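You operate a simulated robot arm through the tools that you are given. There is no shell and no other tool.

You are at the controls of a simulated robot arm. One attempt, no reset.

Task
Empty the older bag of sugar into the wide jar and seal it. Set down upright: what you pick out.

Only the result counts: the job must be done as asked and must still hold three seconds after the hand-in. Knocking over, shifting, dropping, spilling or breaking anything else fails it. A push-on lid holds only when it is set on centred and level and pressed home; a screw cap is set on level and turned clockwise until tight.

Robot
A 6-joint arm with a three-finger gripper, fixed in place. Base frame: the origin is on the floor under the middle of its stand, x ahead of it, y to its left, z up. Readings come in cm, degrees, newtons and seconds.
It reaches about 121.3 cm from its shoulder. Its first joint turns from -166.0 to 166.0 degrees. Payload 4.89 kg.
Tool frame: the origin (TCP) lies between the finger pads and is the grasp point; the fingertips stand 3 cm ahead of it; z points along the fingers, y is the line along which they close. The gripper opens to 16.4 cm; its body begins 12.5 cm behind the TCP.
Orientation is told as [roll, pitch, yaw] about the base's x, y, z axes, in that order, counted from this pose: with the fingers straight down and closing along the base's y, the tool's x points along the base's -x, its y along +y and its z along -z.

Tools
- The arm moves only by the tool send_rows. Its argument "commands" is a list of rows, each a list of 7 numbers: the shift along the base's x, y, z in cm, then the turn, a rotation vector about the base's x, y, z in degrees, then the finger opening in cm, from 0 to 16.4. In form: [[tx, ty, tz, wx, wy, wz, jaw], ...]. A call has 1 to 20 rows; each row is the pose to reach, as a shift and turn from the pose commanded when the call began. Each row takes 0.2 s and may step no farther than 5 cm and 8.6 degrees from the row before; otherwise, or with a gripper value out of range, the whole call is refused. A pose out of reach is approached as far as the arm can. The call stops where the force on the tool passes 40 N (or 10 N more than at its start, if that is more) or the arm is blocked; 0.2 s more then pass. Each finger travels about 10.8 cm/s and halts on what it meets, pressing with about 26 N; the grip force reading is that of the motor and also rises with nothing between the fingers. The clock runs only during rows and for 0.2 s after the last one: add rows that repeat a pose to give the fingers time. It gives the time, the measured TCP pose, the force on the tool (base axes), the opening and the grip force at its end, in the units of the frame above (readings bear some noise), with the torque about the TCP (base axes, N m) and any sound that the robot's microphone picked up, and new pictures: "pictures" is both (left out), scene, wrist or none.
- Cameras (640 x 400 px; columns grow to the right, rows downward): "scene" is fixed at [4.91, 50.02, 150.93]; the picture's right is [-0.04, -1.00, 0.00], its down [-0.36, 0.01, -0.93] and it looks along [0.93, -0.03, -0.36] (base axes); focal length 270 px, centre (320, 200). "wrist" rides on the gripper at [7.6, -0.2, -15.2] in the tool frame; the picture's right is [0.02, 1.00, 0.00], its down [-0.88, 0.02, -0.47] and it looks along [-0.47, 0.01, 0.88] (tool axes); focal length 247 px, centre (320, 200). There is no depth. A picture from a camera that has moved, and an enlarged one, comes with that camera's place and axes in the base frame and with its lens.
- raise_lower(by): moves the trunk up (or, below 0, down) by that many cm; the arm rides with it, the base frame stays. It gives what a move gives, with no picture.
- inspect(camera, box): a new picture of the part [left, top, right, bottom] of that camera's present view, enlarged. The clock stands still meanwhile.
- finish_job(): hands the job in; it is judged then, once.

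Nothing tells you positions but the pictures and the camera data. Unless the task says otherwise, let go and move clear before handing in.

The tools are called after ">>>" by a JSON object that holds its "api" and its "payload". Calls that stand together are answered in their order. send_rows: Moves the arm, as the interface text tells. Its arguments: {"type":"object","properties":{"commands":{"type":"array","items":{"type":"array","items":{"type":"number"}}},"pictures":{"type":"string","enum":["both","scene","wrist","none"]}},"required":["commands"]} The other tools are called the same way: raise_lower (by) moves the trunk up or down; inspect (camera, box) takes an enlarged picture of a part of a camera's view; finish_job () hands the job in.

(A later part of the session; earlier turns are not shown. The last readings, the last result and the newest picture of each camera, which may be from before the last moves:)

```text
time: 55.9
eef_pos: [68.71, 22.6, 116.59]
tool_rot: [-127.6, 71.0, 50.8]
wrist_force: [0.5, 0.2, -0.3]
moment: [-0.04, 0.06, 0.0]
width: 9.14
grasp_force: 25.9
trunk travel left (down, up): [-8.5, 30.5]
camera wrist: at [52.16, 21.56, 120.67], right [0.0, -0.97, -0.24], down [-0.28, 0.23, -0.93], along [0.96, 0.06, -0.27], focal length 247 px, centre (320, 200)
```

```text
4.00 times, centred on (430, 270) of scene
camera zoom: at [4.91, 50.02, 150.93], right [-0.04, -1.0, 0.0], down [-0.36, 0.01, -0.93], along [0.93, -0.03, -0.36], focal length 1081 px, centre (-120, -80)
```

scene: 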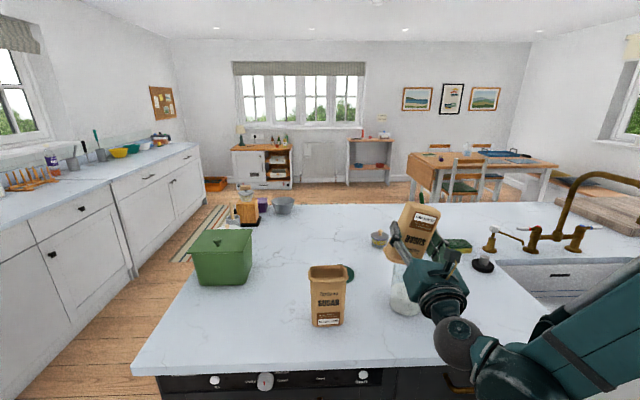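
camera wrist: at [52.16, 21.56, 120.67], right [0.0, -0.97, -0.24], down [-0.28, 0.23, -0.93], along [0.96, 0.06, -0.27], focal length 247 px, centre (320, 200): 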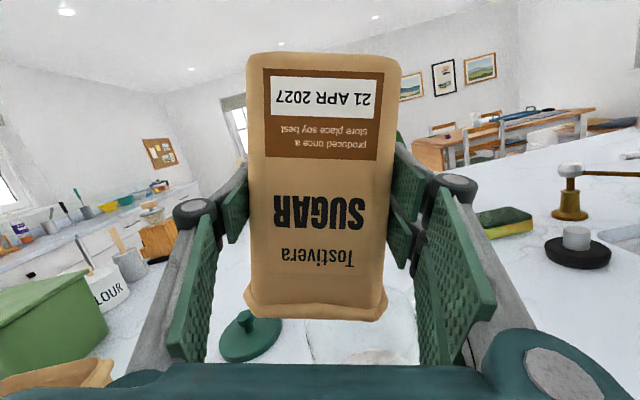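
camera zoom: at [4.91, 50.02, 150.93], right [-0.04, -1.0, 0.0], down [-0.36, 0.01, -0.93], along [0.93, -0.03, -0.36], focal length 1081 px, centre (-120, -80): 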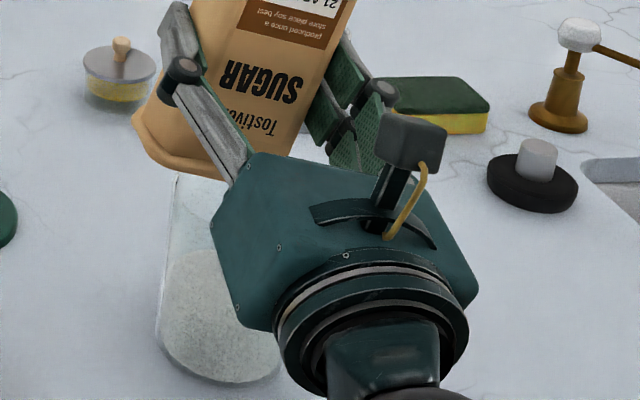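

The bag looks empty. I'll give it a light shake over the jar to free any last grains, then tip it back upright along the same path.

>>> {"api": "send_rows", "payload": {"commands": [[0, 0, 0.5, 0, 0, 0, 8], [0, 0, 0, 0, 0, 0, 8], [0, 0, 0.5, 0, 0, 0, 8], [0, 0, 0, 0, 0, 0, 8], [0, 0, 0, 0, 0, 0, 8], [0, 0, 0, 0, 0, 0, 8]], "pictures": "none"}}

>>> {"api": "send_rows", "payload": {"commands": [[0, -0.8, 0.5, 5, 0, 0, 8], [0, -1.6, 1.0, 10, 0, 0, 8], [0, -2.4, 1.5, 15, 0, 0, 8], [0, -3.2, 2, 20, 0, 0, 8], [0, -4.0, 2.5, 25, 0, 0, 8], [0, -4.8, 3, 30, 0, 0, 8], [0, -5.6, 3.5, 35, 0, 0, 8], [0, -6.4, 4, 40, 0, 0, 8], [0, -7.1, 4.2, 45, 0, 0, 8], [0, -7.8, 4.4, 50, 0, 0, 8], [0, -8.5, 4.6, 55, 0, 0, 8], [0, -9.0, 4.8, 60, 0, 0, 8], [0, -9.4, 5, 65, 0, 0, 8], [0, -9.8, 5.2, 70, 0, 0, 8], [0, -10.2, 5.5, 75, 0, 0, 8], [0, -10.2, 5.5, 75, 0, 0, 8]]}}

>>> {"api": "inspect", "payload": {"camera": "scene", "box": [370, 190, 510, 320]}}

```text
time: 57.2
eef_pos: [68.6, 22.5, 116.43]
tool_rot: [-127.7, 70.9, 50.7]
wrist_force: [-0.3, -0.6, -0.2]
moment: [0.0, -0.03, 0.0]
width: 9.12
grasp_force: 25.7
trunk travel left (down, up): [-8.5, 30.5]
```

```text
time: 60.6
eef_pos: [68.77, 12.31, 121.97]
tool_rot: [-90.2, -0.1, 78.1]
wrist_force: [0.5, 1.2, -0.2]
moment: [0.02, -0.06, 0.03]
width: 9.14
grasp_force: 26.1
trunk travel left (down, up): [-8.5, 30.5]
camera wrist: at [52.16, 7.99, 122.11], right [0.0, -0.02, -1.0], down [-0.28, 0.96, -0.02], along [0.96, 0.28, -0.01], focal length 247 px, centre (320, 200)
```

scene: 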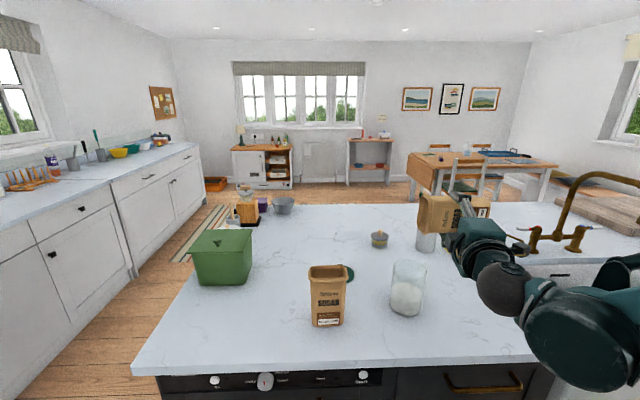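
wrist: 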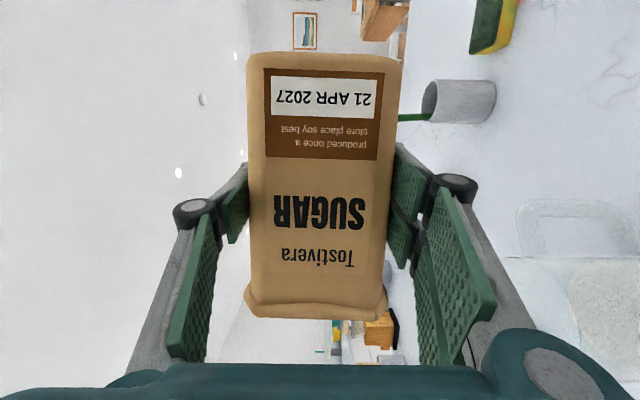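

```text
3.08 times, centred on (440, 255) of scene
camera zoom: at [4.91, 50.02, 150.93], right [-0.04, -1.0, 0.0], down [-0.36, 0.01, -0.93], along [0.93, -0.03, -0.36], focal length 832 px, centre (-49, 31)
```

zoom: 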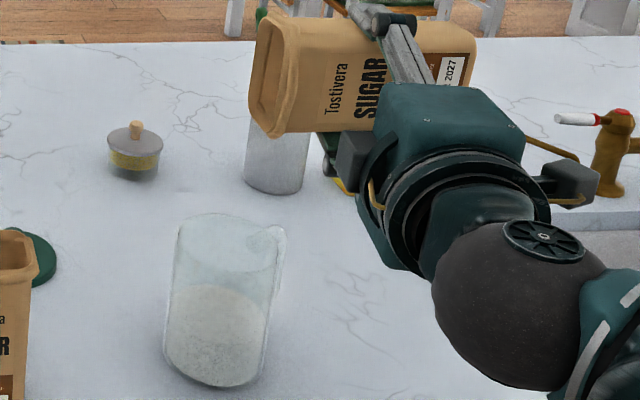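

The pour left no spill, and the sugar is in the jar. Now I'll bring the empty bag upright and carry it back over toward its original spot.

>>> {"api": "send_rows", "payload": {"commands": [[-0.2, 2, 0, 7.5, 0, 0, 8], [-0.4, 4.5, 0, 15, 0, 0, 8], [-0.6, 7, 0, 22.5, 0, 0, 8], [-0.8, 9.7, 0, 30, 0, 0, 8], [-1.0, 12.4, 0, 37.5, 0, 0, 8], [-1.2, 15.1, 0, 45, 0, 0, 8], [-1.4, 17.8, 0, 52.5, 0, 0, 8], [-1.6, 20.5, 0, 60, 0, 0, 8], [-1.8, 23.2, 0, 67.5, 0, 0, 8], [-2.0, 25.9, 0, 75, 0, 0, 8], [-2.2, 28.6, 0, 82.5, 0, 0, 8], [-2.4, 31.3, 0, 90, 0, 0, 8], [-2.4, 34, 0, 90, 0, 0, 8], [-2.4, 34, 0, 90, 0, 0, 8]]}}

```text
time: 63.6
eef_pos: [66.23, 46.45, 122.07]
tool_rot: [0.2, -78.0, -0.4]
wrist_force: [0.1, -0.3, -0.8]
moment: [0.02, 0.0, 0.03]
width: 9.12
grasp_force: 25.7
trunk travel left (down, up): [-8.5, 30.5]
camera wrist: at [49.71, 46.29, 117.61], right [0.0, 1.0, -0.02], down [-0.28, 0.02, 0.96], along [0.96, 0.01, 0.28], focal length 247 px, centre (320, 200)
```

scene: 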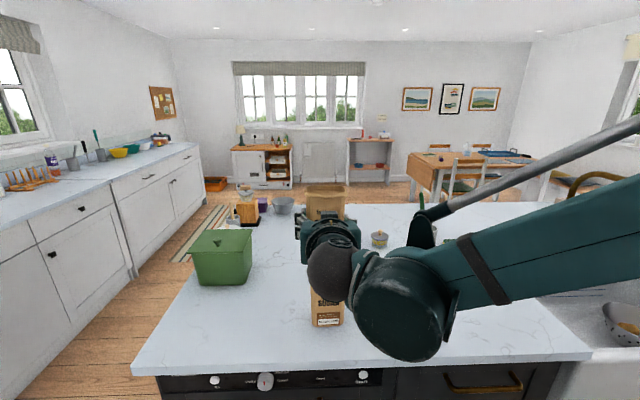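
wrist: 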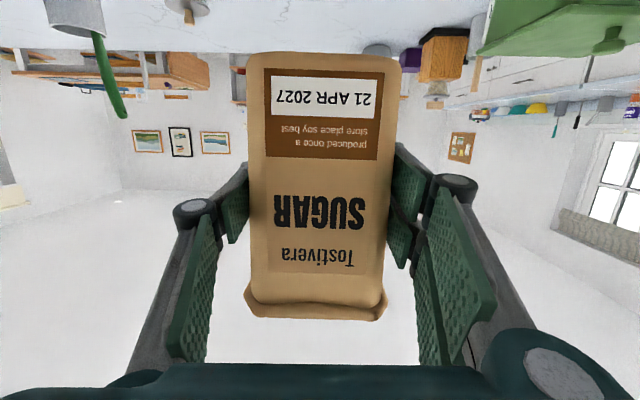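

The bag is upright. I'll move it to its original place at (65.6, 68) and then descend.

>>> {"api": "send_rows", "payload": {"commands": [[-0.1, 4, 0, 0, 0, 0.6, 8], [-0.2, 8, 0, 0, 0, 1.2, 8], [-0.3, 12, 0, 0, 0, 1.8, 8], [-0.4, 16, 0, 0, 0, 2.4, 8], [-0.5, 19.5, -1.5, 0, 0, 3, 8], [-0.6, 21.6, -4, 0, 0, 3.2, 8], [-0.6, 21.6, -7, 0, 0, 3.2, 8], [-0.6, 21.6, -7, 0, 0, 3.2, 8]]}}

```text
time: 65.5
eef_pos: [65.54, 68.09, 114.96]
tool_rot: [0.0, -78.1, 3.2]
wrist_force: [0.3, 0.8, -0.2]
moment: [0.01, 0.0, -0.02]
width: 9.14
grasp_force: 26.4
trunk travel left (down, up): [-8.5, 30.5]
camera wrist: at [49.1, 66.94, 110.63], right [-0.06, 1.0, -0.02], down [-0.28, 0.0, 0.96], along [0.96, 0.06, 0.28], focal length 247 px, centre (320, 200)
```

scene: 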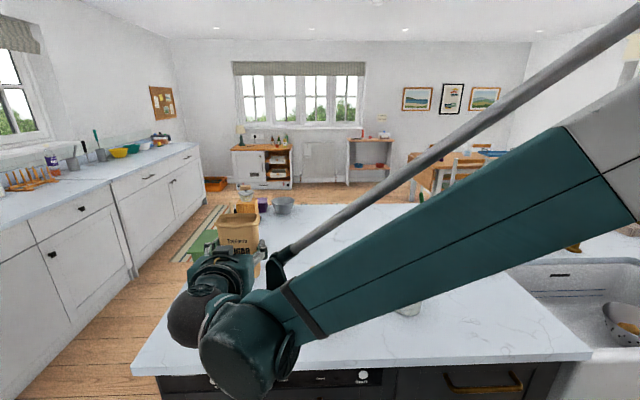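
wrist: 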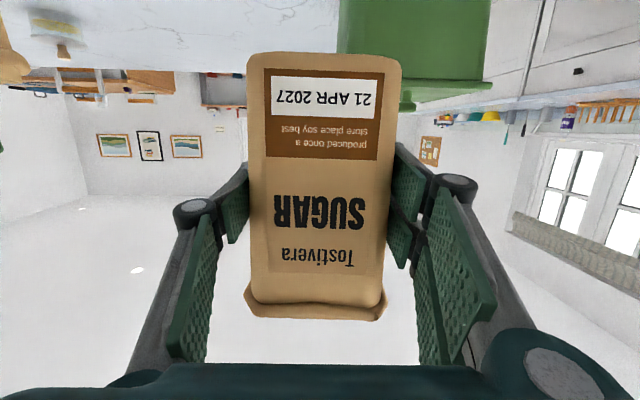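

Directly above the original spot. I'll descend to just above the counter.

>>> {"api": "send_rows", "payload": {"commands": [[0, 0, -4, 0, 0, 0, 8], [0, 0, -8, 0, 0, 0, 8], [0, 0, -11.5, 0, 0, 0, 8], [0, 0, -13.5, 0, 0, 0, 8], [0, 0, -14.2, 0, 0, 0, 8], [0, 0, -14.2, 0, 0, 0, 8]]}}

>>> {"api": "send_rows", "payload": {"commands": [[0, 0, -0.2, 0, 0, 0, 8], [0, 0, -0.4, 0, 0, 0, 8], [0, 0, -0.4, 0, 0, 0, 8]], "pictures": "none"}}

```text
time: 66.8
eef_pos: [65.72, 68.09, 100.77]
tool_rot: [0.0, -78.0, 3.2]
wrist_force: [-0.3, -0.1, 0.3]
moment: [0.0, 0.02, 0.0]
width: 9.12
grasp_force: 25.3
trunk travel left (down, up): [-8.5, 30.5]
camera wrist: at [49.06, 66.99, 96.34], right [-0.06, 1.0, -0.02], down [-0.28, 0.0, 0.96], along [0.96, 0.06, 0.28], focal length 247 px, centre (320, 200)
```

scene: 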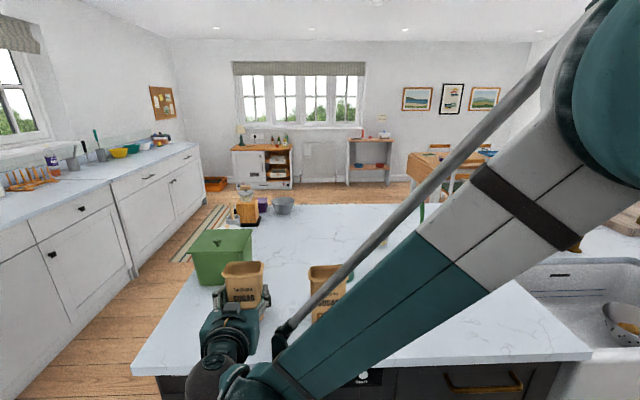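
wrist: 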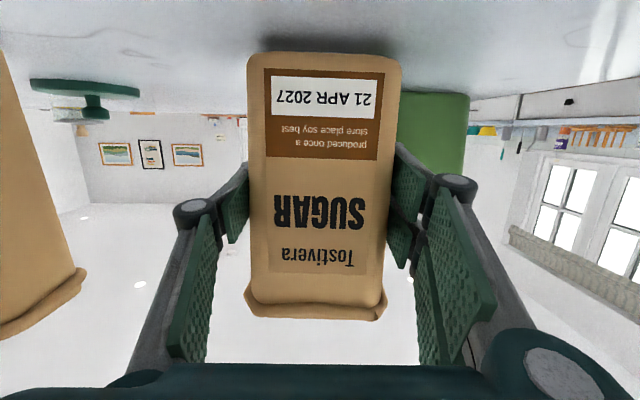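

```text
time: 67.7
eef_pos: [65.67, 68.03, 100.33]
tool_rot: [0.0, -78.1, 3.0]
wrist_force: [0.6, -0.8, -0.6]
moment: [0.02, 0.0, 0.02]
width: 9.14
grasp_force: 25.8
trunk travel left (down, up): [-8.5, 30.5]
```

>>> {"api": "send_rows", "payload": {"commands": [[0, 0, -0.15, 0, 0, 0, 8], [0, 0, -0.3, 0, 0, 0, 8], [0, 0, -0.3, 0, 0, 0, 8]], "pictures": "none"}}

```text
time: 68.5
eef_pos: [65.57, 68.07, 100.18]
tool_rot: [0.0, -78.0, 3.2]
wrist_force: [0.9, 3.7, 17.3]
moment: [-0.45, -0.24, 0.06]
width: 9.12
grasp_force: 25.8
trunk travel left (down, up): [-8.5, 30.5]
```

The bag has touched the counter at the same height as when I picked it up. I'll ease off the pressure and open the fingers.

>>> {"api": "send_rows", "payload": {"commands": [[0, 0, 0.12, 0, 0, 0, 8.5], [0, 0, 0.12, 0, 0, 0, 9.2], [0, 0, 0.12, 0, 0, 0, 10], [0, 0, 0.12, 0, 0, 0, 11.5], [0, 0, 0.12, 0, 0, 0, 13.5], [0, 0, 0.12, 0, 0, 0, 16], [0, 0, 0.12, 0, 0, 0, 16.4], [0, 0, 0.12, 0, 0, 0, 16.4]]}}

>>> {"api": "inspect", "payload": {"camera": "scene", "box": [150, 230, 330, 370]}}

```text
time: 70.2
eef_pos: [65.64, 68.11, 100.16]
tool_rot: [0.0, -78.2, 3.2]
wrist_force: [0.4, 0.3, -0.6]
moment: [-0.04, 0.03, 0.01]
width: 16.39
grasp_force: 0.0
trunk travel left (down, up): [-8.5, 30.5]
camera wrist: at [49.14, 66.92, 95.82], right [-0.06, 1.0, -0.02], down [-0.28, 0.0, 0.96], along [0.96, 0.06, 0.28], focal length 247 px, centre (320, 200)
```

scene: 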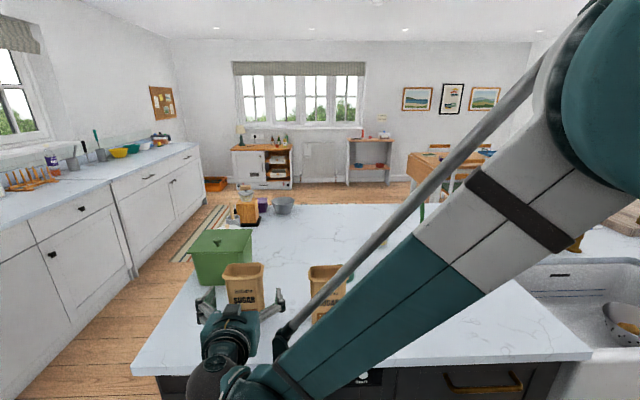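
wrist: 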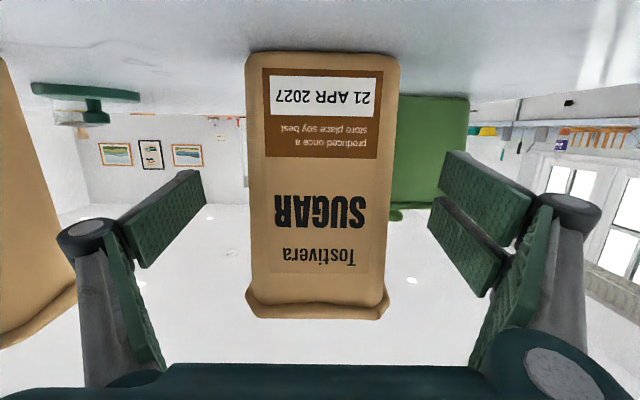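

```text
2.86 times, centred on (240, 300) of scene
camera zoom: at [4.91, 50.02, 150.93], right [-0.04, -1.0, 0.0], down [-0.36, 0.01, -0.93], along [0.93, -0.03, -0.36], focal length 772 px, centre (549, -86)
```

zoom: 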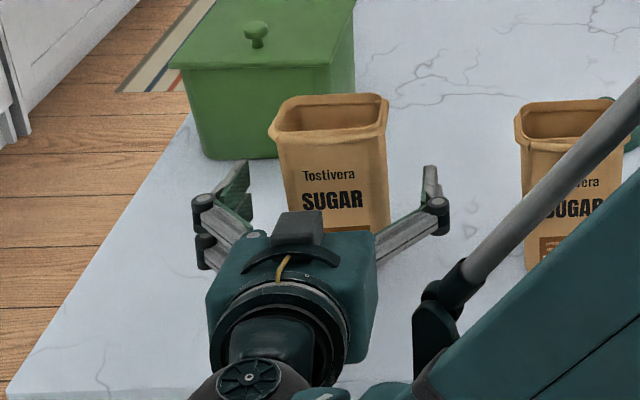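

The bag stands upright at its original spot. I'll withdraw straight up around it.

>>> {"api": "send_rows", "payload": {"commands": [[0, 0, 2, 0, 0, 0, 16.4], [0, 0, 5, 0, 0, 0, 16.4], [0, 0, 9, 0, 0, 0, 16.4], [0, 0, 13, 0, 0, 0, 16.4], [0, 0, 16, 0, 0, 0, 16.4], [0, 0, 16, 0, 0, 0, 16.4]]}}

```text
time: 71.7
eef_pos: [66.49, 67.91, 116.04]
tool_rot: [0.1, -78.1, 2.7]
wrist_force: [-1.1, -0.4, 0.8]
moment: [0.04, 0.05, 0.06]
width: 16.38
grasp_force: 0.1
trunk travel left (down, up): [-8.5, 30.5]
camera wrist: at [49.98, 67.02, 111.62], right [-0.05, 1.0, -0.02], down [-0.28, 0.01, 0.96], along [0.96, 0.06, 0.28], focal length 247 px, centre (320, 200)
```

scene: 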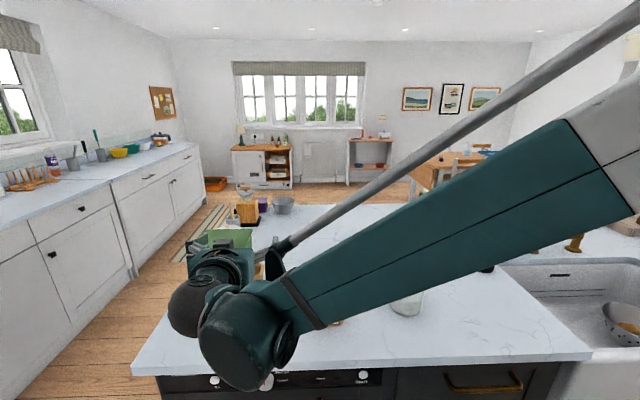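
wrist: 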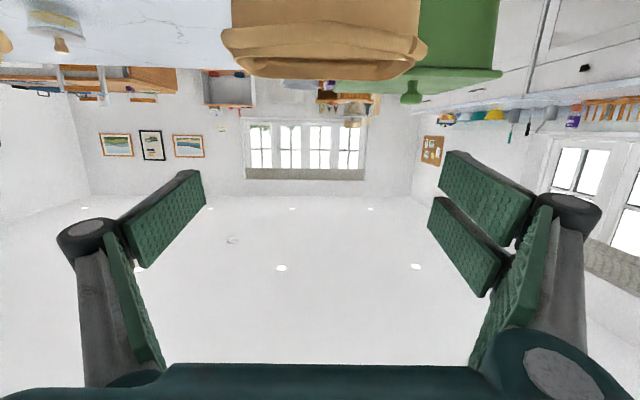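

Clear of the bag. I'll swing over to the lid's position while pitching the gripper back to pointing straight down.

>>> {"api": "send_rows", "payload": {"commands": [[0.5, -2.5, 0.3, -0.3, 7, 0, 16.4], [2, -5, 0.8, -0.66, 14, 0, 15], [4, -7.5, 1.4, -1, 21, 0, 13], [6, -10, 2, -1.32, 28, 0, 11], [8, -12.5, 3, -1.65, 35, 0, 10], [10, -15, 4, -2, 42, 0, 9], [12, -17.5, 5, -2.3, 49, 0, 8], [14, -20, 6, -2.64, 56, 0, 7], [16, -22.5, 7, -3, 63, 0, 6], [17.5, -25.5, 8, -3.3, 70, 0, 6], [18.2, -28, 8, -3.67, 78, 0, 6], [18.2, -28, 8, -3.67, 78, 0, 6]]}}

```text
time: 74.2
eef_pos: [83.84, 40.26, 124.22]
tool_rot: [0.5, 0.1, 2.9]
wrist_force: [0.6, 0.2, -0.2]
moment: [0.02, 0.11, 0.03]
width: 5.98
grasp_force: 0.1
trunk travel left (down, up): [-8.5, 30.5]
camera wrist: at [76.25, 39.51, 139.36], right [-0.07, 1.0, 0.01], down [0.88, 0.06, 0.47], along [0.47, 0.04, -0.88], focal length 247 px, centre (320, 200)
```

scene: 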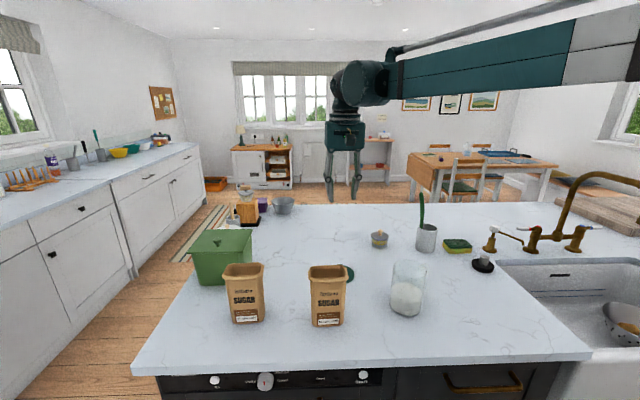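
wrist: 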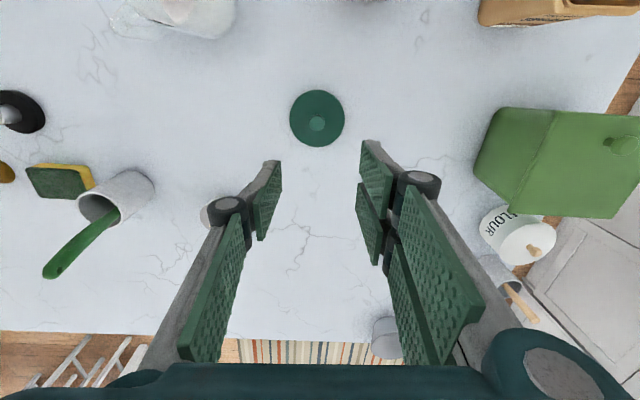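

Back over the lid. I'll check the jar, its surroundings and the bag before going on.

>>> {"api": "inspect", "payload": {"camera": "scene", "box": [370, 240, 470, 330]}}

>>> {"api": "inspect", "payload": {"camera": "scene", "box": [210, 250, 290, 340]}}

>>> {"api": "inspect", "payload": {"camera": "wrist", "box": [100, 0, 380, 160]}}

```text
4.44 times, centred on (420, 285) of scene
camera zoom: at [4.91, 50.02, 150.93], right [-0.04, -1.0, 0.0], down [-0.36, 0.01, -0.93], along [0.93, -0.03, -0.36], focal length 1201 px, centre (-124, -178)
```

zoom: 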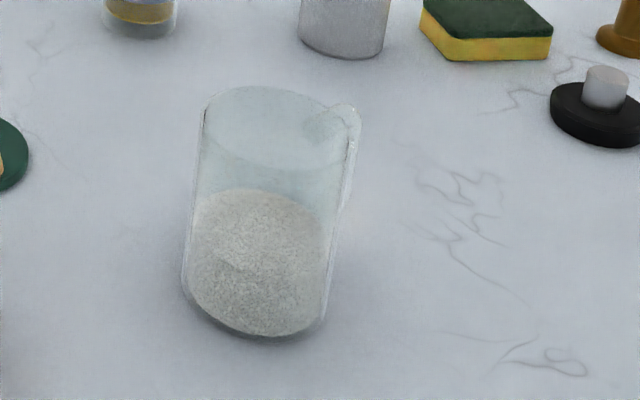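

```text
4.44 times, centred on (250, 295) of scene
camera zoom: at [4.91, 50.02, 150.93], right [-0.04, -1.0, 0.0], down [-0.36, 0.01, -0.93], along [0.93, -0.03, -0.36], focal length 1201 px, centre (631, -222)
```

zoom: 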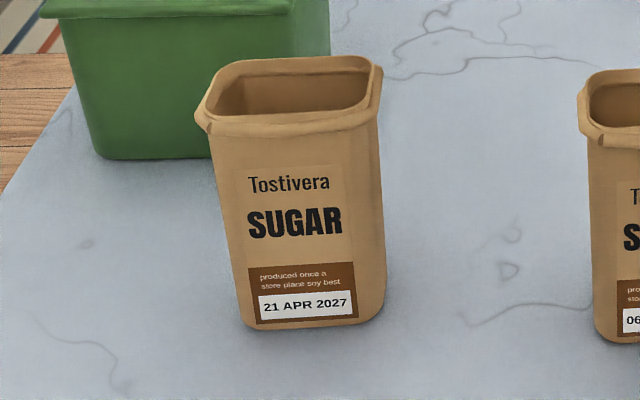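

```text
2.29 times, centred on (240, 80) of wrist
camera zoom: at [76.25, 39.51, 139.36], right [-0.07, 1.0, 0.01], down [0.88, 0.06, 0.47], along [0.47, 0.04, -0.88], focal length 564 px, centre (503, 474)
```

zoom: 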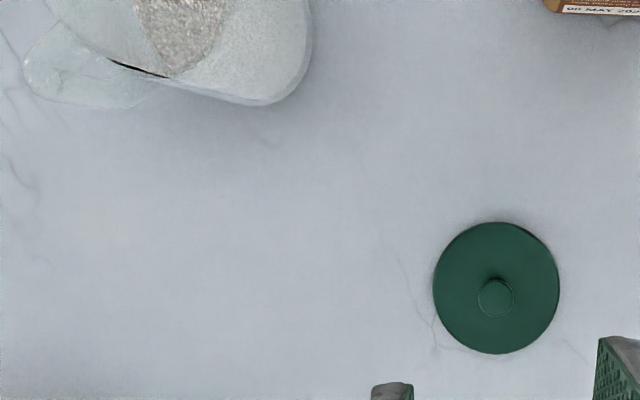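

No spill anywhere and the bag is standing. Before sealing I'll use the wrist camera to confirm the bag is really empty.

>>> {"api": "send_rows", "payload": {"commands": [[-3.3, 2.8, 1.7, 0, 0, -1, 6], [-6.7, 5.7, 3.5, 0, 0, -2, 8], [-10, 8.5, 5.2, 0, 0, -2.9, 10], [-13.4, 11.4, 7, 0, 0, -2.9, 12], [-16.7, 14.2, 8.7, 0, 0, -2.9, 14], [-20, 17.1, 10.5, 0, 0, -2.9, 16.4], [-23.4, 20, 12.2, 0, 0, -2.9, 16.4], [-26.8, 22.8, 14, 0, 0, -2.9, 16.4], [-26.8, 22.8, 14, 0, 0, -2.9, 16.4]]}}

>>> {"api": "inspect", "payload": {"camera": "wrist", "box": [200, 80, 420, 218]}}

```text
time: 76.2
eef_pos: [56.8, 62.82, 138.12]
tool_rot: [0.3, -0.1, -0.1]
wrist_force: [-0.3, 1.2, -0.1]
moment: [-0.06, -0.07, 0.0]
width: 16.38
grasp_force: 0.0
trunk travel left (down, up): [-8.5, 30.5]
camera wrist: at [49.13, 62.48, 153.26], right [-0.02, 1.0, 0.01], down [0.88, 0.01, 0.47], along [0.47, 0.02, -0.88], focal length 247 px, centre (320, 200)
```

scene: 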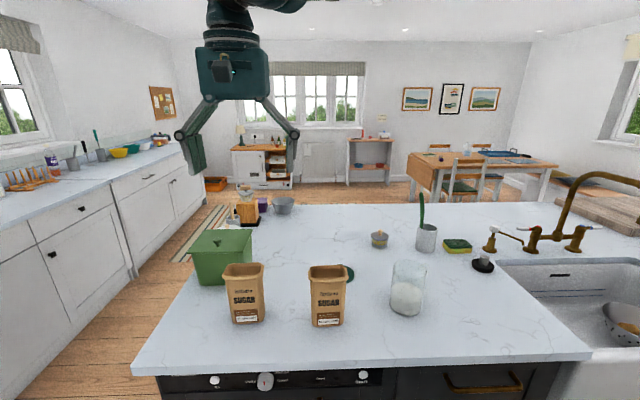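
wrist: 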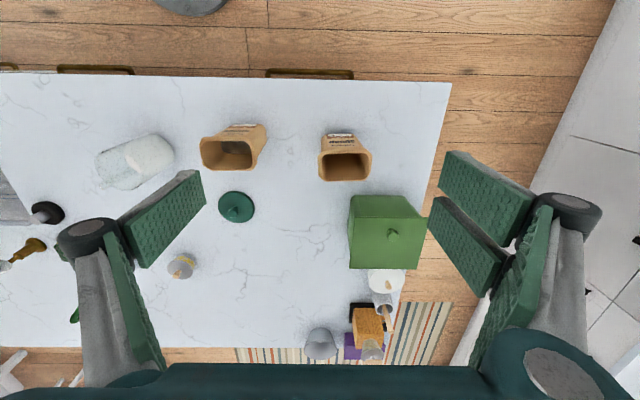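

```text
2.90 times, centred on (310, 149) of wrist
camera zoom: at [49.13, 62.48, 153.26], right [-0.02, 1.0, 0.01], down [0.88, 0.01, 0.47], along [0.47, 0.02, -0.88], focal length 716 px, centre (349, 348)
```

zoom: 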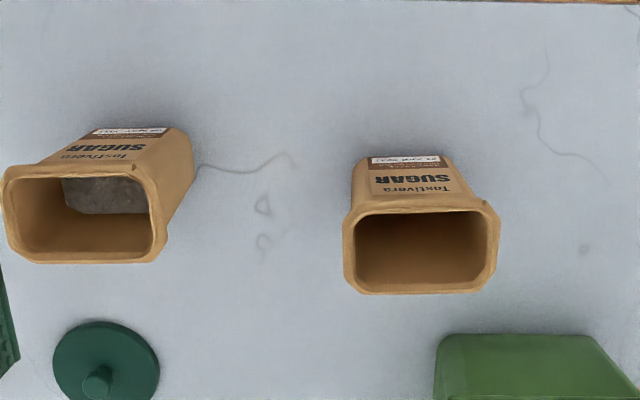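

The 21 APR bag is completely empty. Now back to the lid, stopping above it to check alignment.

>>> {"api": "send_rows", "payload": {"commands": [[3.5, -2.9, -1, -0.1, 0, 0, 16.4], [7, -5.8, -2, -0.2, 0, 0, 14], [10.5, -8.7, -3, -0.3, 0, 0, 11], [14, -11.6, -4, -0.3, 0, 0, 9], [17.5, -14.5, -5, -0.3, 0, 0, 7], [21, -17.4, -6, -0.3, 0, 0, 6], [24.5, -20.3, -8, -0.3, 0, 0, 6], [27.7, -23, -10, -0.3, 0, 0, 6], [27.7, -23, -14.5, -0.3, 0, 0, 6], [27.7, -23, -19, -0.3, 0, 0, 6], [27.7, -23, -23.5, -0.3, 0, 0, 6], [27.7, -23, -28, -0.3, 0, 0, 6], [27.7, -23, -32, -0.3, 0, 0, 6], [27.7, -23, -34, -0.3, 0, 0, 6], [27.7, -23, -34, -0.3, 0, 0, 6]]}}

>>> {"api": "inspect", "payload": {"camera": "wrist", "box": [240, 80, 400, 220]}}

```text
time: 79.5
eef_pos: [84.95, 40.03, 104.18]
tool_rot: [0.1, 0.0, 0.0]
wrist_force: [0.1, -0.3, -0.4]
moment: [0.0, 0.0, 0.03]
width: 6.0
grasp_force: 0.1
trunk travel left (down, up): [-8.5, 30.5]
camera wrist: at [77.23, 39.85, 119.32], right [-0.02, 1.0, 0.0], down [0.88, 0.02, 0.47], along [0.47, 0.01, -0.88], focal length 247 px, centre (320, 200)
```

scene: 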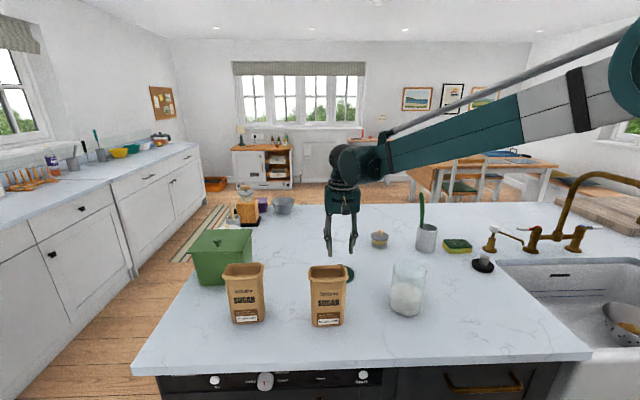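
wrist: 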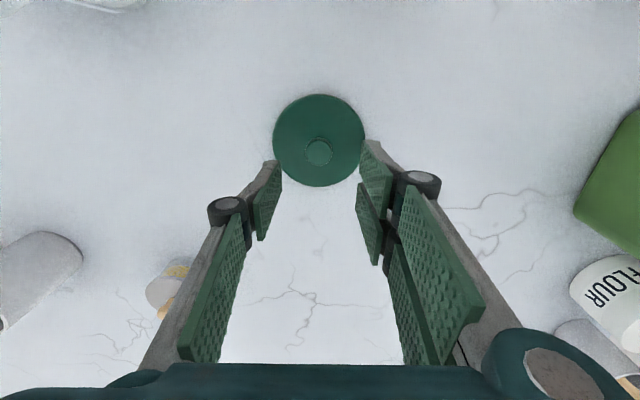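

```text
2.86 times, centred on (320, 150) of wrist
camera zoom: at [77.23, 39.85, 119.32], right [-0.02, 1.0, 0.0], down [0.88, 0.02, 0.47], along [0.47, 0.01, -0.88], focal length 706 px, centre (320, 343)
```

zoom: 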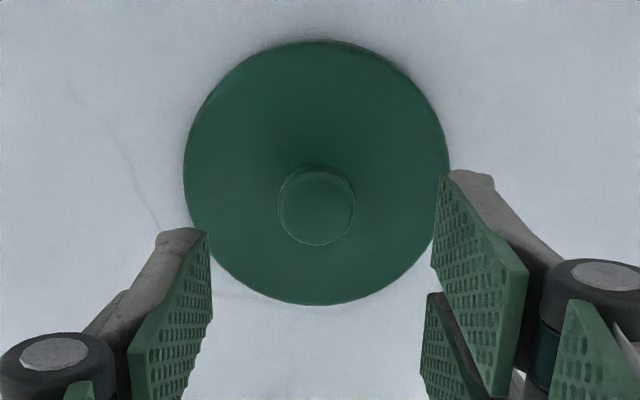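

The knob is within 0.2 cm of the tool axis. I'll make a small correction and lower to the grip height I used before.

>>> {"api": "send_rows", "payload": {"commands": [[-0.08, -0.15, -3, 0, 0, 0, 6], [-0.08, -0.15, -5.5, 0, 0, 0, 5], [-0.08, -0.15, -7, 0, 0, 0, 5], [-0.08, -0.15, -7.5, 0, 0, 0, 5], [-0.08, -0.15, -7.5, 0, 0, 0, 5]]}}

>>> {"api": "inspect", "payload": {"camera": "wrist", "box": [240, 80, 400, 240]}}

```text
time: 80.7
eef_pos: [84.87, 39.72, 96.73]
tool_rot: [0.1, 0.0, -0.1]
wrist_force: [0.6, -0.2, -0.2]
moment: [-0.01, -0.02, 0.02]
width: 4.99
grasp_force: 0.0
trunk travel left (down, up): [-8.5, 30.5]
camera wrist: at [77.17, 39.52, 111.86], right [-0.02, 1.0, 0.0], down [0.88, 0.02, 0.47], along [0.47, 0.01, -0.88], focal length 247 px, centre (320, 200)
```

scene: 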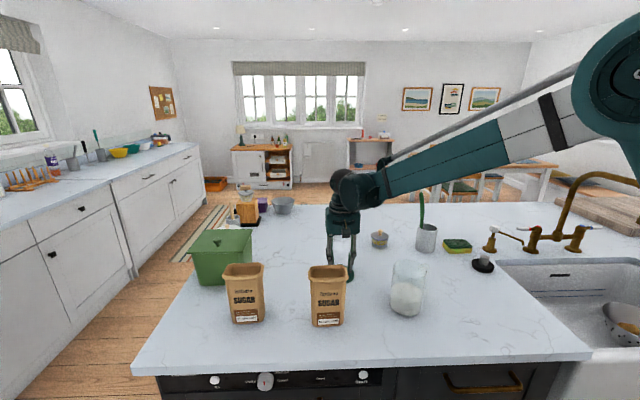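
wrist: 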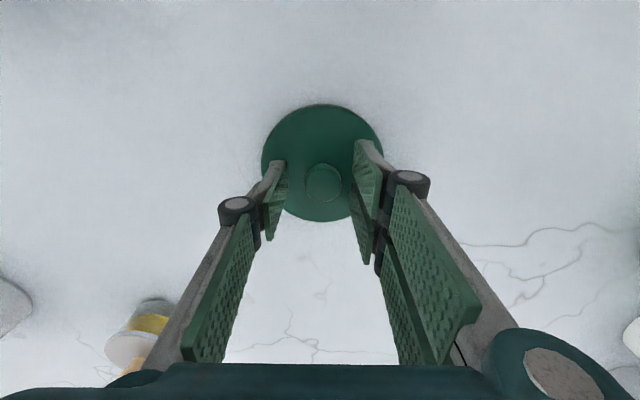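

```text
2.50 times, centred on (320, 160) of wrist
camera zoom: at [77.17, 39.52, 111.86], right [-0.02, 1.0, 0.0], down [0.88, 0.02, 0.47], along [0.47, 0.01, -0.88], focal length 617 px, centre (320, 300)
```

zoom: 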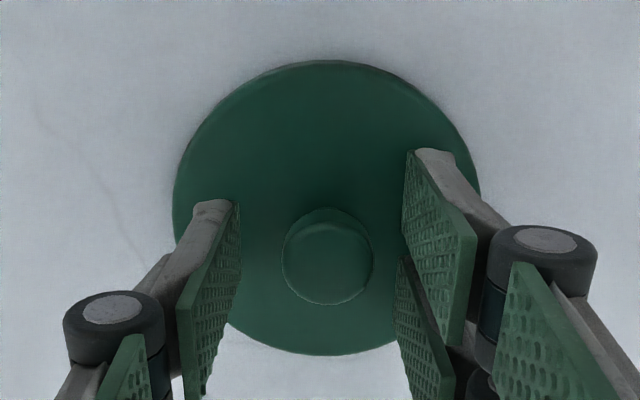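

Compared with the first grip, the lid sits about 0.15 cm off in x and y relative to the gripper. I'll correct for that and then close on the knob.

>>> {"api": "send_rows", "payload": {"commands": [[-0.15, 0.17, -0.1, 0, 0, 0, 5], [-0.15, 0.17, -0.1, 0, 0, 0, 5]], "pictures": "none"}}

>>> {"api": "inspect", "payload": {"camera": "wrist", "box": [240, 80, 400, 240]}}

```text
time: 81.2
eef_pos: [84.58, 39.98, 96.69]
tool_rot: [0.2, 0.0, -0.2]
wrist_force: [0.5, -0.2, -0.2]
moment: [0.0, 0.0, 0.0]
width: 4.98
grasp_force: 0.0
trunk travel left (down, up): [-8.5, 30.5]
```

```text
2.50 times, centred on (320, 160) of wrist
camera zoom: at [76.93, 39.66, 111.74], right [-0.02, 1.0, 0.0], down [0.88, 0.02, 0.47], along [0.47, 0.01, -0.88], focal length 617 px, centre (320, 300)
```

zoom: 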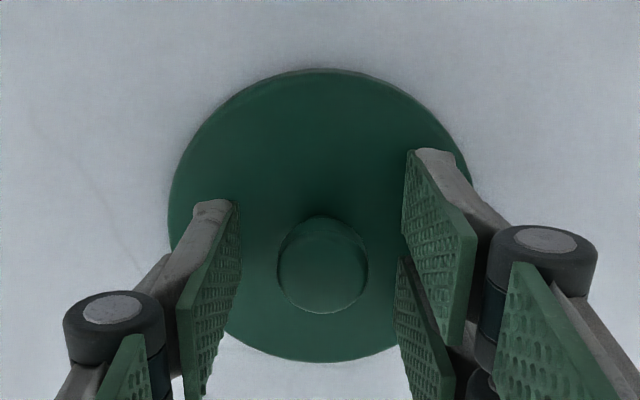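

The relative position now matches the first grip. Closing on the knob.

>>> {"api": "send_rows", "payload": {"commands": [[0, 0, 0, -0.1, 0, 0.1, 3.8], [0, 0, 0, -0.1, 0, 0.1, 2.8], [0, 0, 0, -0.1, 0, 0.1, 2.0], [0, 0, 0, -0.1, 0, 0.1, 1.0], [0, 0, 0, -0.1, 0, 0.1, 1.0], [0, 0, 0, -0.1, 0, 0.1, 1.0]]}}

>>> {"api": "inspect", "payload": {"camera": "wrist", "box": [240, 80, 400, 240]}}

```text
time: 82.7
eef_pos: [84.66, 39.85, 96.53]
tool_rot: [0.0, 0.0, 0.0]
wrist_force: [-0.3, -0.3, -0.2]
moment: [0.03, -0.01, -0.01]
width: 2.43
grasp_force: 26.4
trunk travel left (down, up): [-8.5, 30.5]
camera wrist: at [76.9, 39.65, 111.75], right [-0.02, 1.0, 0.0], down [0.88, 0.02, 0.47], along [0.47, 0.01, -0.88], focal length 247 px, centre (320, 200)
```

scene: 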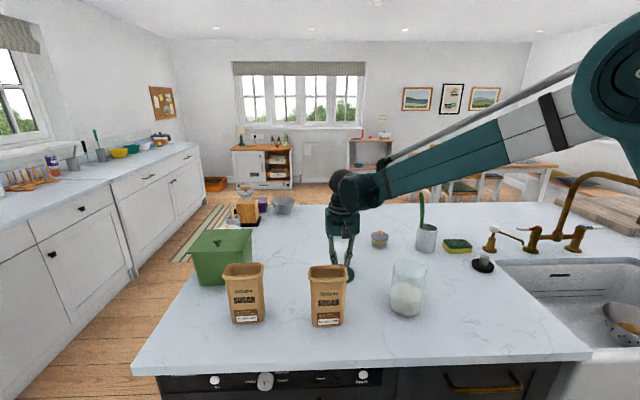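
wrist: 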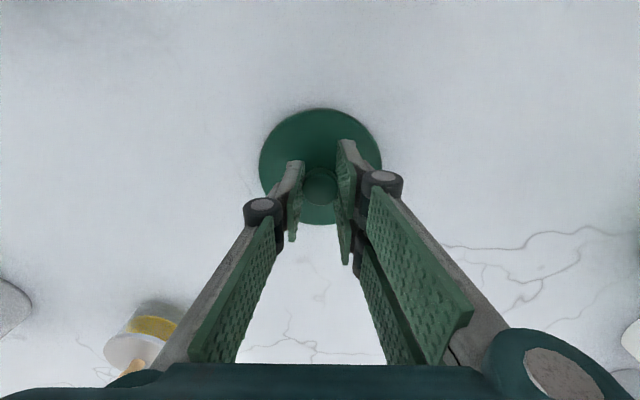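

```text
2.50 times, centred on (320, 160) of wrist
camera zoom: at [76.9, 39.65, 111.75], right [-0.02, 1.0, 0.0], down [0.88, 0.02, 0.47], along [0.47, 0.01, -0.88], focal length 617 px, centre (320, 300)
```

zoom: 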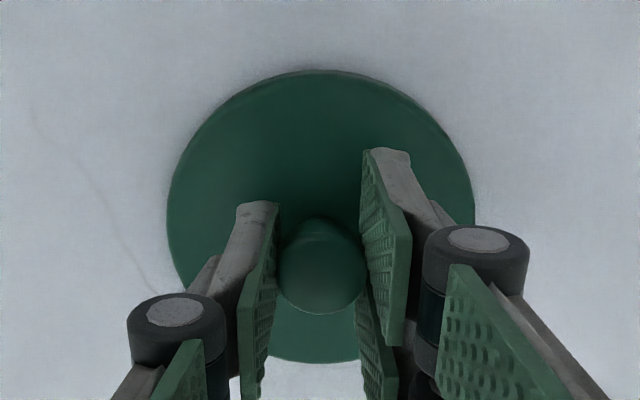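

The grip matches the first one within about 0.05 cm. I'll lift the lid and carry it to above the jar.

>>> {"api": "send_rows", "payload": {"commands": [[0, 0, 2, 0, 0, 0, 1], [0, 0, 6, 0, 0, 0, 1], [0, 0, 10.5, 0, 0, 0, 1], [0, 0, 15, 0, 0, 0, 1], [0, 0, 19, 0, 0, 0, 1], [-2.5, -2.8, 20.5, 0, 0, 0, 1], [-5.5, -6, 20.5, 0, 0, 0, 1], [-8.5, -9.3, 20.5, 0, 0, 0, 1], [-11.5, -12.6, 20.5, 0, 0, 0, 1], [-14, -15.6, 20.5, 0, 0, 0, 1], [-15.9, -17.9, 20.5, 0, 0, 0, 1], [-15.9, -17.9, 20.5, 0, 0, 0, 1], [-15.9, -17.9, 20.5, 0, 0, 0, 1]]}}

>>> {"api": "inspect", "payload": {"camera": "scene", "box": [360, 200, 460, 330]}}

>>> {"api": "inspect", "payload": {"camera": "wrist", "box": [240, 80, 400, 240]}}

```text
time: 85.5
eef_pos: [68.63, 22.1, 117.42]
tool_rot: [0.0, 0.0, 0.0]
wrist_force: [-0.4, -0.3, -0.3]
moment: [0.03, -0.08, 0.04]
width: 2.42
grasp_force: 26.2
trunk travel left (down, up): [-8.5, 30.5]
camera wrist: at [60.9, 21.86, 132.56], right [-0.02, 1.0, 0.0], down [0.88, 0.02, 0.47], along [0.47, 0.01, -0.88], focal length 247 px, centre (320, 200)
```

scene: 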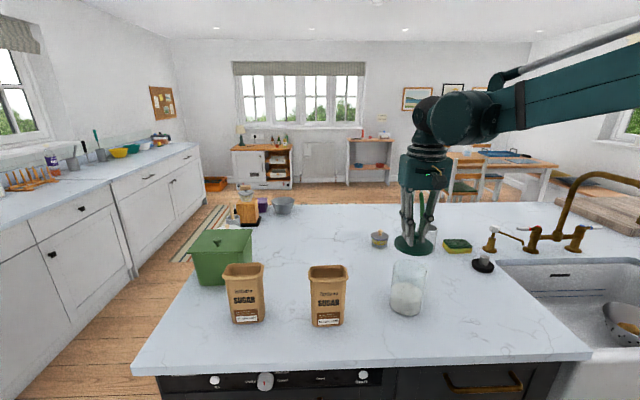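
wrist: 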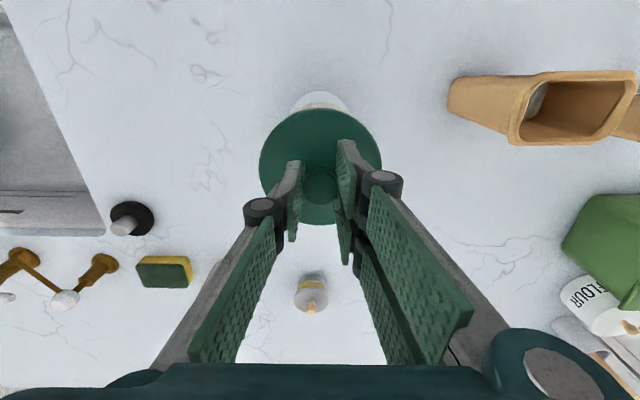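

```text
3.08 times, centred on (410, 265) of scene
camera zoom: at [4.91, 50.02, 150.93], right [-0.04, -1.0, 0.0], down [-0.36, 0.01, -0.93], along [0.93, -0.03, -0.36], focal length 832 px, centre (43, 0)
```

zoom: 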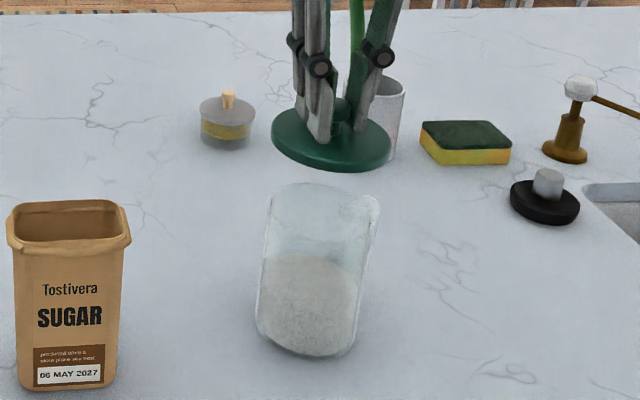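

```text
2.50 times, centred on (320, 160) of wrist
camera zoom: at [60.9, 21.86, 132.56], right [-0.02, 1.0, 0.0], down [0.88, 0.02, 0.47], along [0.47, 0.01, -0.88], focal length 617 px, centre (320, 300)
```

zoom: 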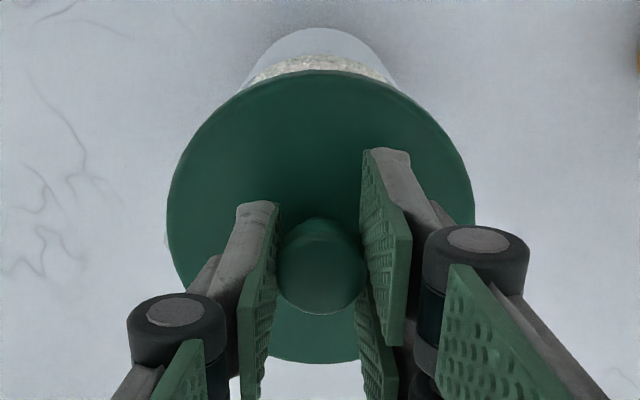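

The lid is centred over the jar to within about 0.1 cm. I'll make a tiny correction and descend to just above the rim.

>>> {"api": "send_rows", "payload": {"commands": [[0.1, -0.1, -2, 0, 0, 0, 1], [0.1, -0.1, -4, 0, 0, 0, 1], [0.1, -0.1, -5.5, 0, 0, 0, 1], [0.1, -0.1, -5.5, 0, 0, 0, 1], [0.1, -0.1, -5.5, 0, 0, 0, 1]]}}

>>> {"api": "inspect", "payload": {"camera": "scene", "box": [360, 210, 460, 310]}}

>>> {"api": "inspect", "payload": {"camera": "wrist", "box": [240, 80, 400, 240]}}

```text
time: 86.7
eef_pos: [68.7, 21.95, 111.57]
tool_rot: [0.0, 0.1, -0.1]
wrist_force: [0.4, 0.2, 0.3]
moment: [-0.01, 0.01, -0.01]
width: 2.42
grasp_force: 25.6
trunk travel left (down, up): [-8.5, 30.5]
camera wrist: at [60.99, 21.83, 126.83], right [-0.02, 1.0, 0.0], down [0.88, 0.02, 0.47], along [0.47, 0.01, -0.88], focal length 247 px, centre (320, 200)
```

scene: 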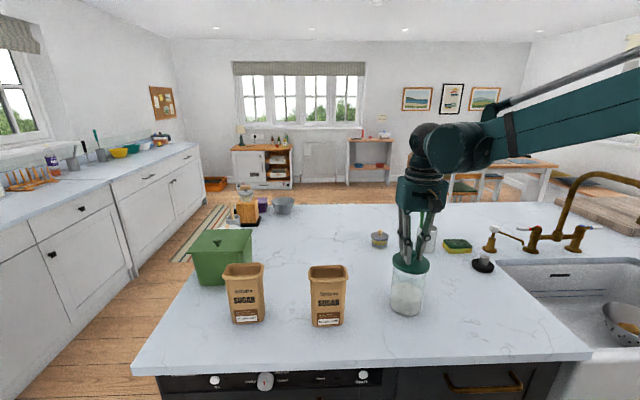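
wrist: 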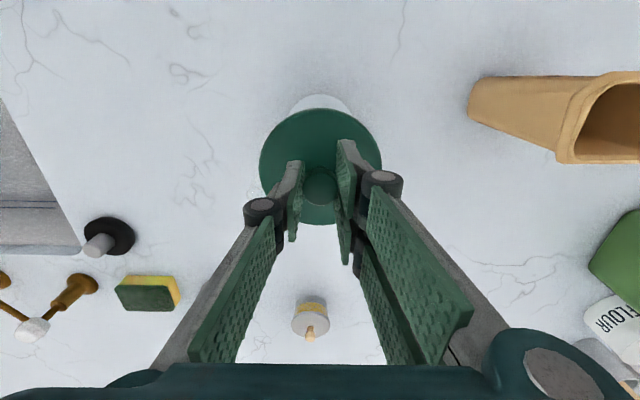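

```text
4.00 times, centred on (410, 260) of scene
camera zoom: at [4.91, 50.02, 150.93], right [-0.04, -1.0, 0.0], down [-0.36, 0.01, -0.93], along [0.93, -0.03, -0.36], focal length 1081 px, centre (-40, -40)
```

zoom: 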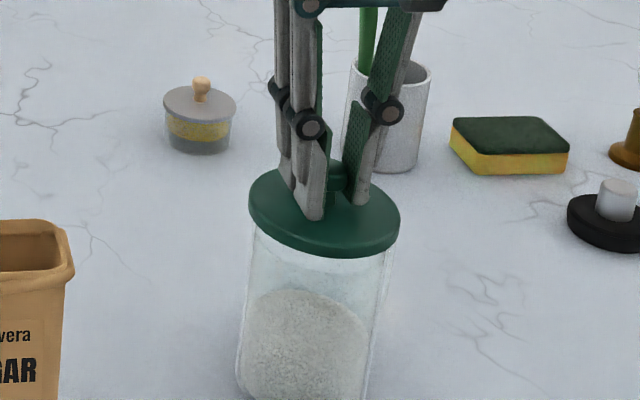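

```text
2.50 times, centred on (320, 160) of wrist
camera zoom: at [60.99, 21.83, 126.83], right [-0.02, 1.0, 0.0], down [0.88, 0.02, 0.47], along [0.47, 0.01, -0.88], focal length 617 px, centre (320, 300)
```

zoom: 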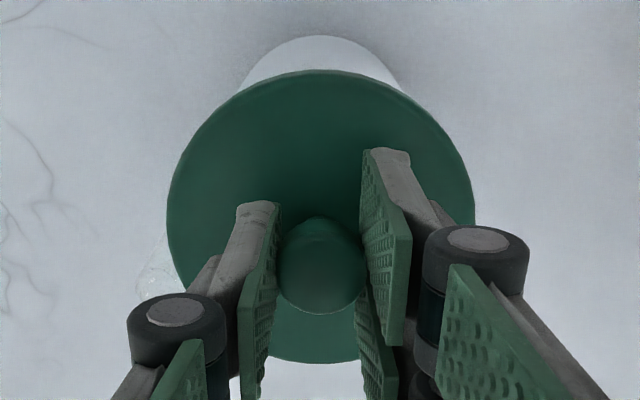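

Alignment matches the original seated view. I'll lower slowly onto the rim.

>>> {"api": "send_rows", "payload": {"commands": [[0, -0.05, -0.4, 0, 0, 0, 1], [0, -0.05, -0.8, 0, 0, 0, 1], [0, -0.05, -1.1, 0, 0, 0, 1], [0, -0.05, -1.1, 0, 0, 0, 1]], "pictures": "none"}}

>>> {"api": "send_rows", "payload": {"commands": [[0, 0, -0.2, 0, 0, 0, 1], [0, 0, -0.2, 0, 0, 0, 1]], "pictures": "none"}}

```text
time: 87.7
eef_pos: [68.75, 22.05, 110.54]
tool_rot: [0.0, 0.0, 0.0]
wrist_force: [0.5, 0.0, -1.0]
moment: [0.01, 0.02, -0.01]
width: 2.39
grasp_force: 25.8
trunk travel left (down, up): [-8.5, 30.5]
```

```text
time: 88.2
eef_pos: [68.77, 21.95, 110.3]
tool_rot: [0.0, 0.0, 0.1]
wrist_force: [0.1, 0.5, -0.4]
moment: [0.0, 0.01, 0.01]
width: 2.42
grasp_force: 26.3
trunk travel left (down, up): [-8.5, 30.5]
```

>>> {"api": "send_rows", "payload": {"commands": [[0, 0, -0.2, 0, 0, 0, 1], [0, 0, -0.2, 0, 0, 0, 1]], "pictures": "none"}}

>>> {"api": "send_rows", "payload": {"commands": [[0, 0, -0.2, 0, 0, 0, 1], [0, 0, -0.2, 0, 0, 0, 1]], "pictures": "none"}}

```text
time: 88.8
eef_pos: [68.66, 21.8, 110.06]
tool_rot: [0.0, 0.0, 0.1]
wrist_force: [0.4, -0.2, 0.2]
moment: [0.01, 0.01, -0.01]
width: 2.4
grasp_force: 25.7
trunk travel left (down, up): [-8.5, 30.5]
```

```text
time: 89.5
eef_pos: [68.67, 21.82, 110.02]
tool_rot: [0.1, 0.0, -0.1]
wrist_force: [-1.3, 8.9, 33.5]
moment: [0.21, -0.08, 0.09]
width: 2.4
grasp_force: 25.7
trunk travel left (down, up): [-8.5, 30.5]
heard: snap
```

I heard a snap at about 33 N, and the height matches the original seat. I'll check that it's level before releasing.

>>> {"api": "inspect", "payload": {"camera": "scene", "box": [370, 220, 450, 310]}}

>>> {"api": "inspect", "payload": {"camera": "wrist", "box": [240, 80, 400, 240]}}

```text
4.44 times, centred on (410, 265) of scene
camera zoom: at [4.91, 50.02, 150.93], right [-0.04, -1.0, 0.0], down [-0.36, 0.01, -0.93], along [0.93, -0.03, -0.36], focal length 1201 px, centre (-80, -89)
```

zoom: 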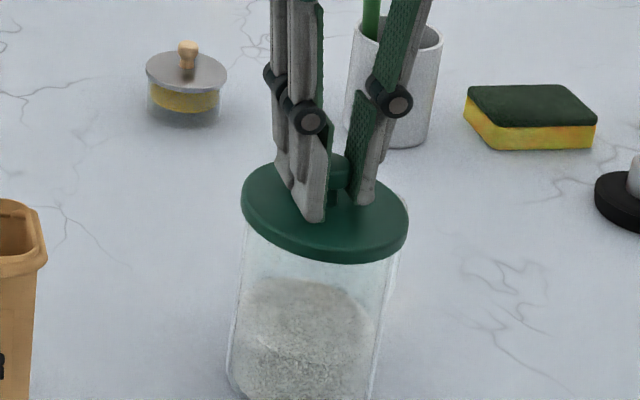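

```text
2.50 times, centred on (320, 160) of wrist
camera zoom: at [60.97, 21.61, 125.24], right [-0.02, 1.0, 0.0], down [0.88, 0.02, 0.47], along [0.47, 0.01, -0.88], focal length 617 px, centre (320, 300)
```

zoom: 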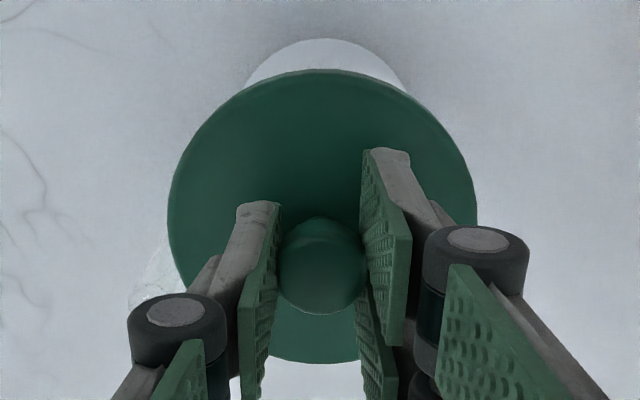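

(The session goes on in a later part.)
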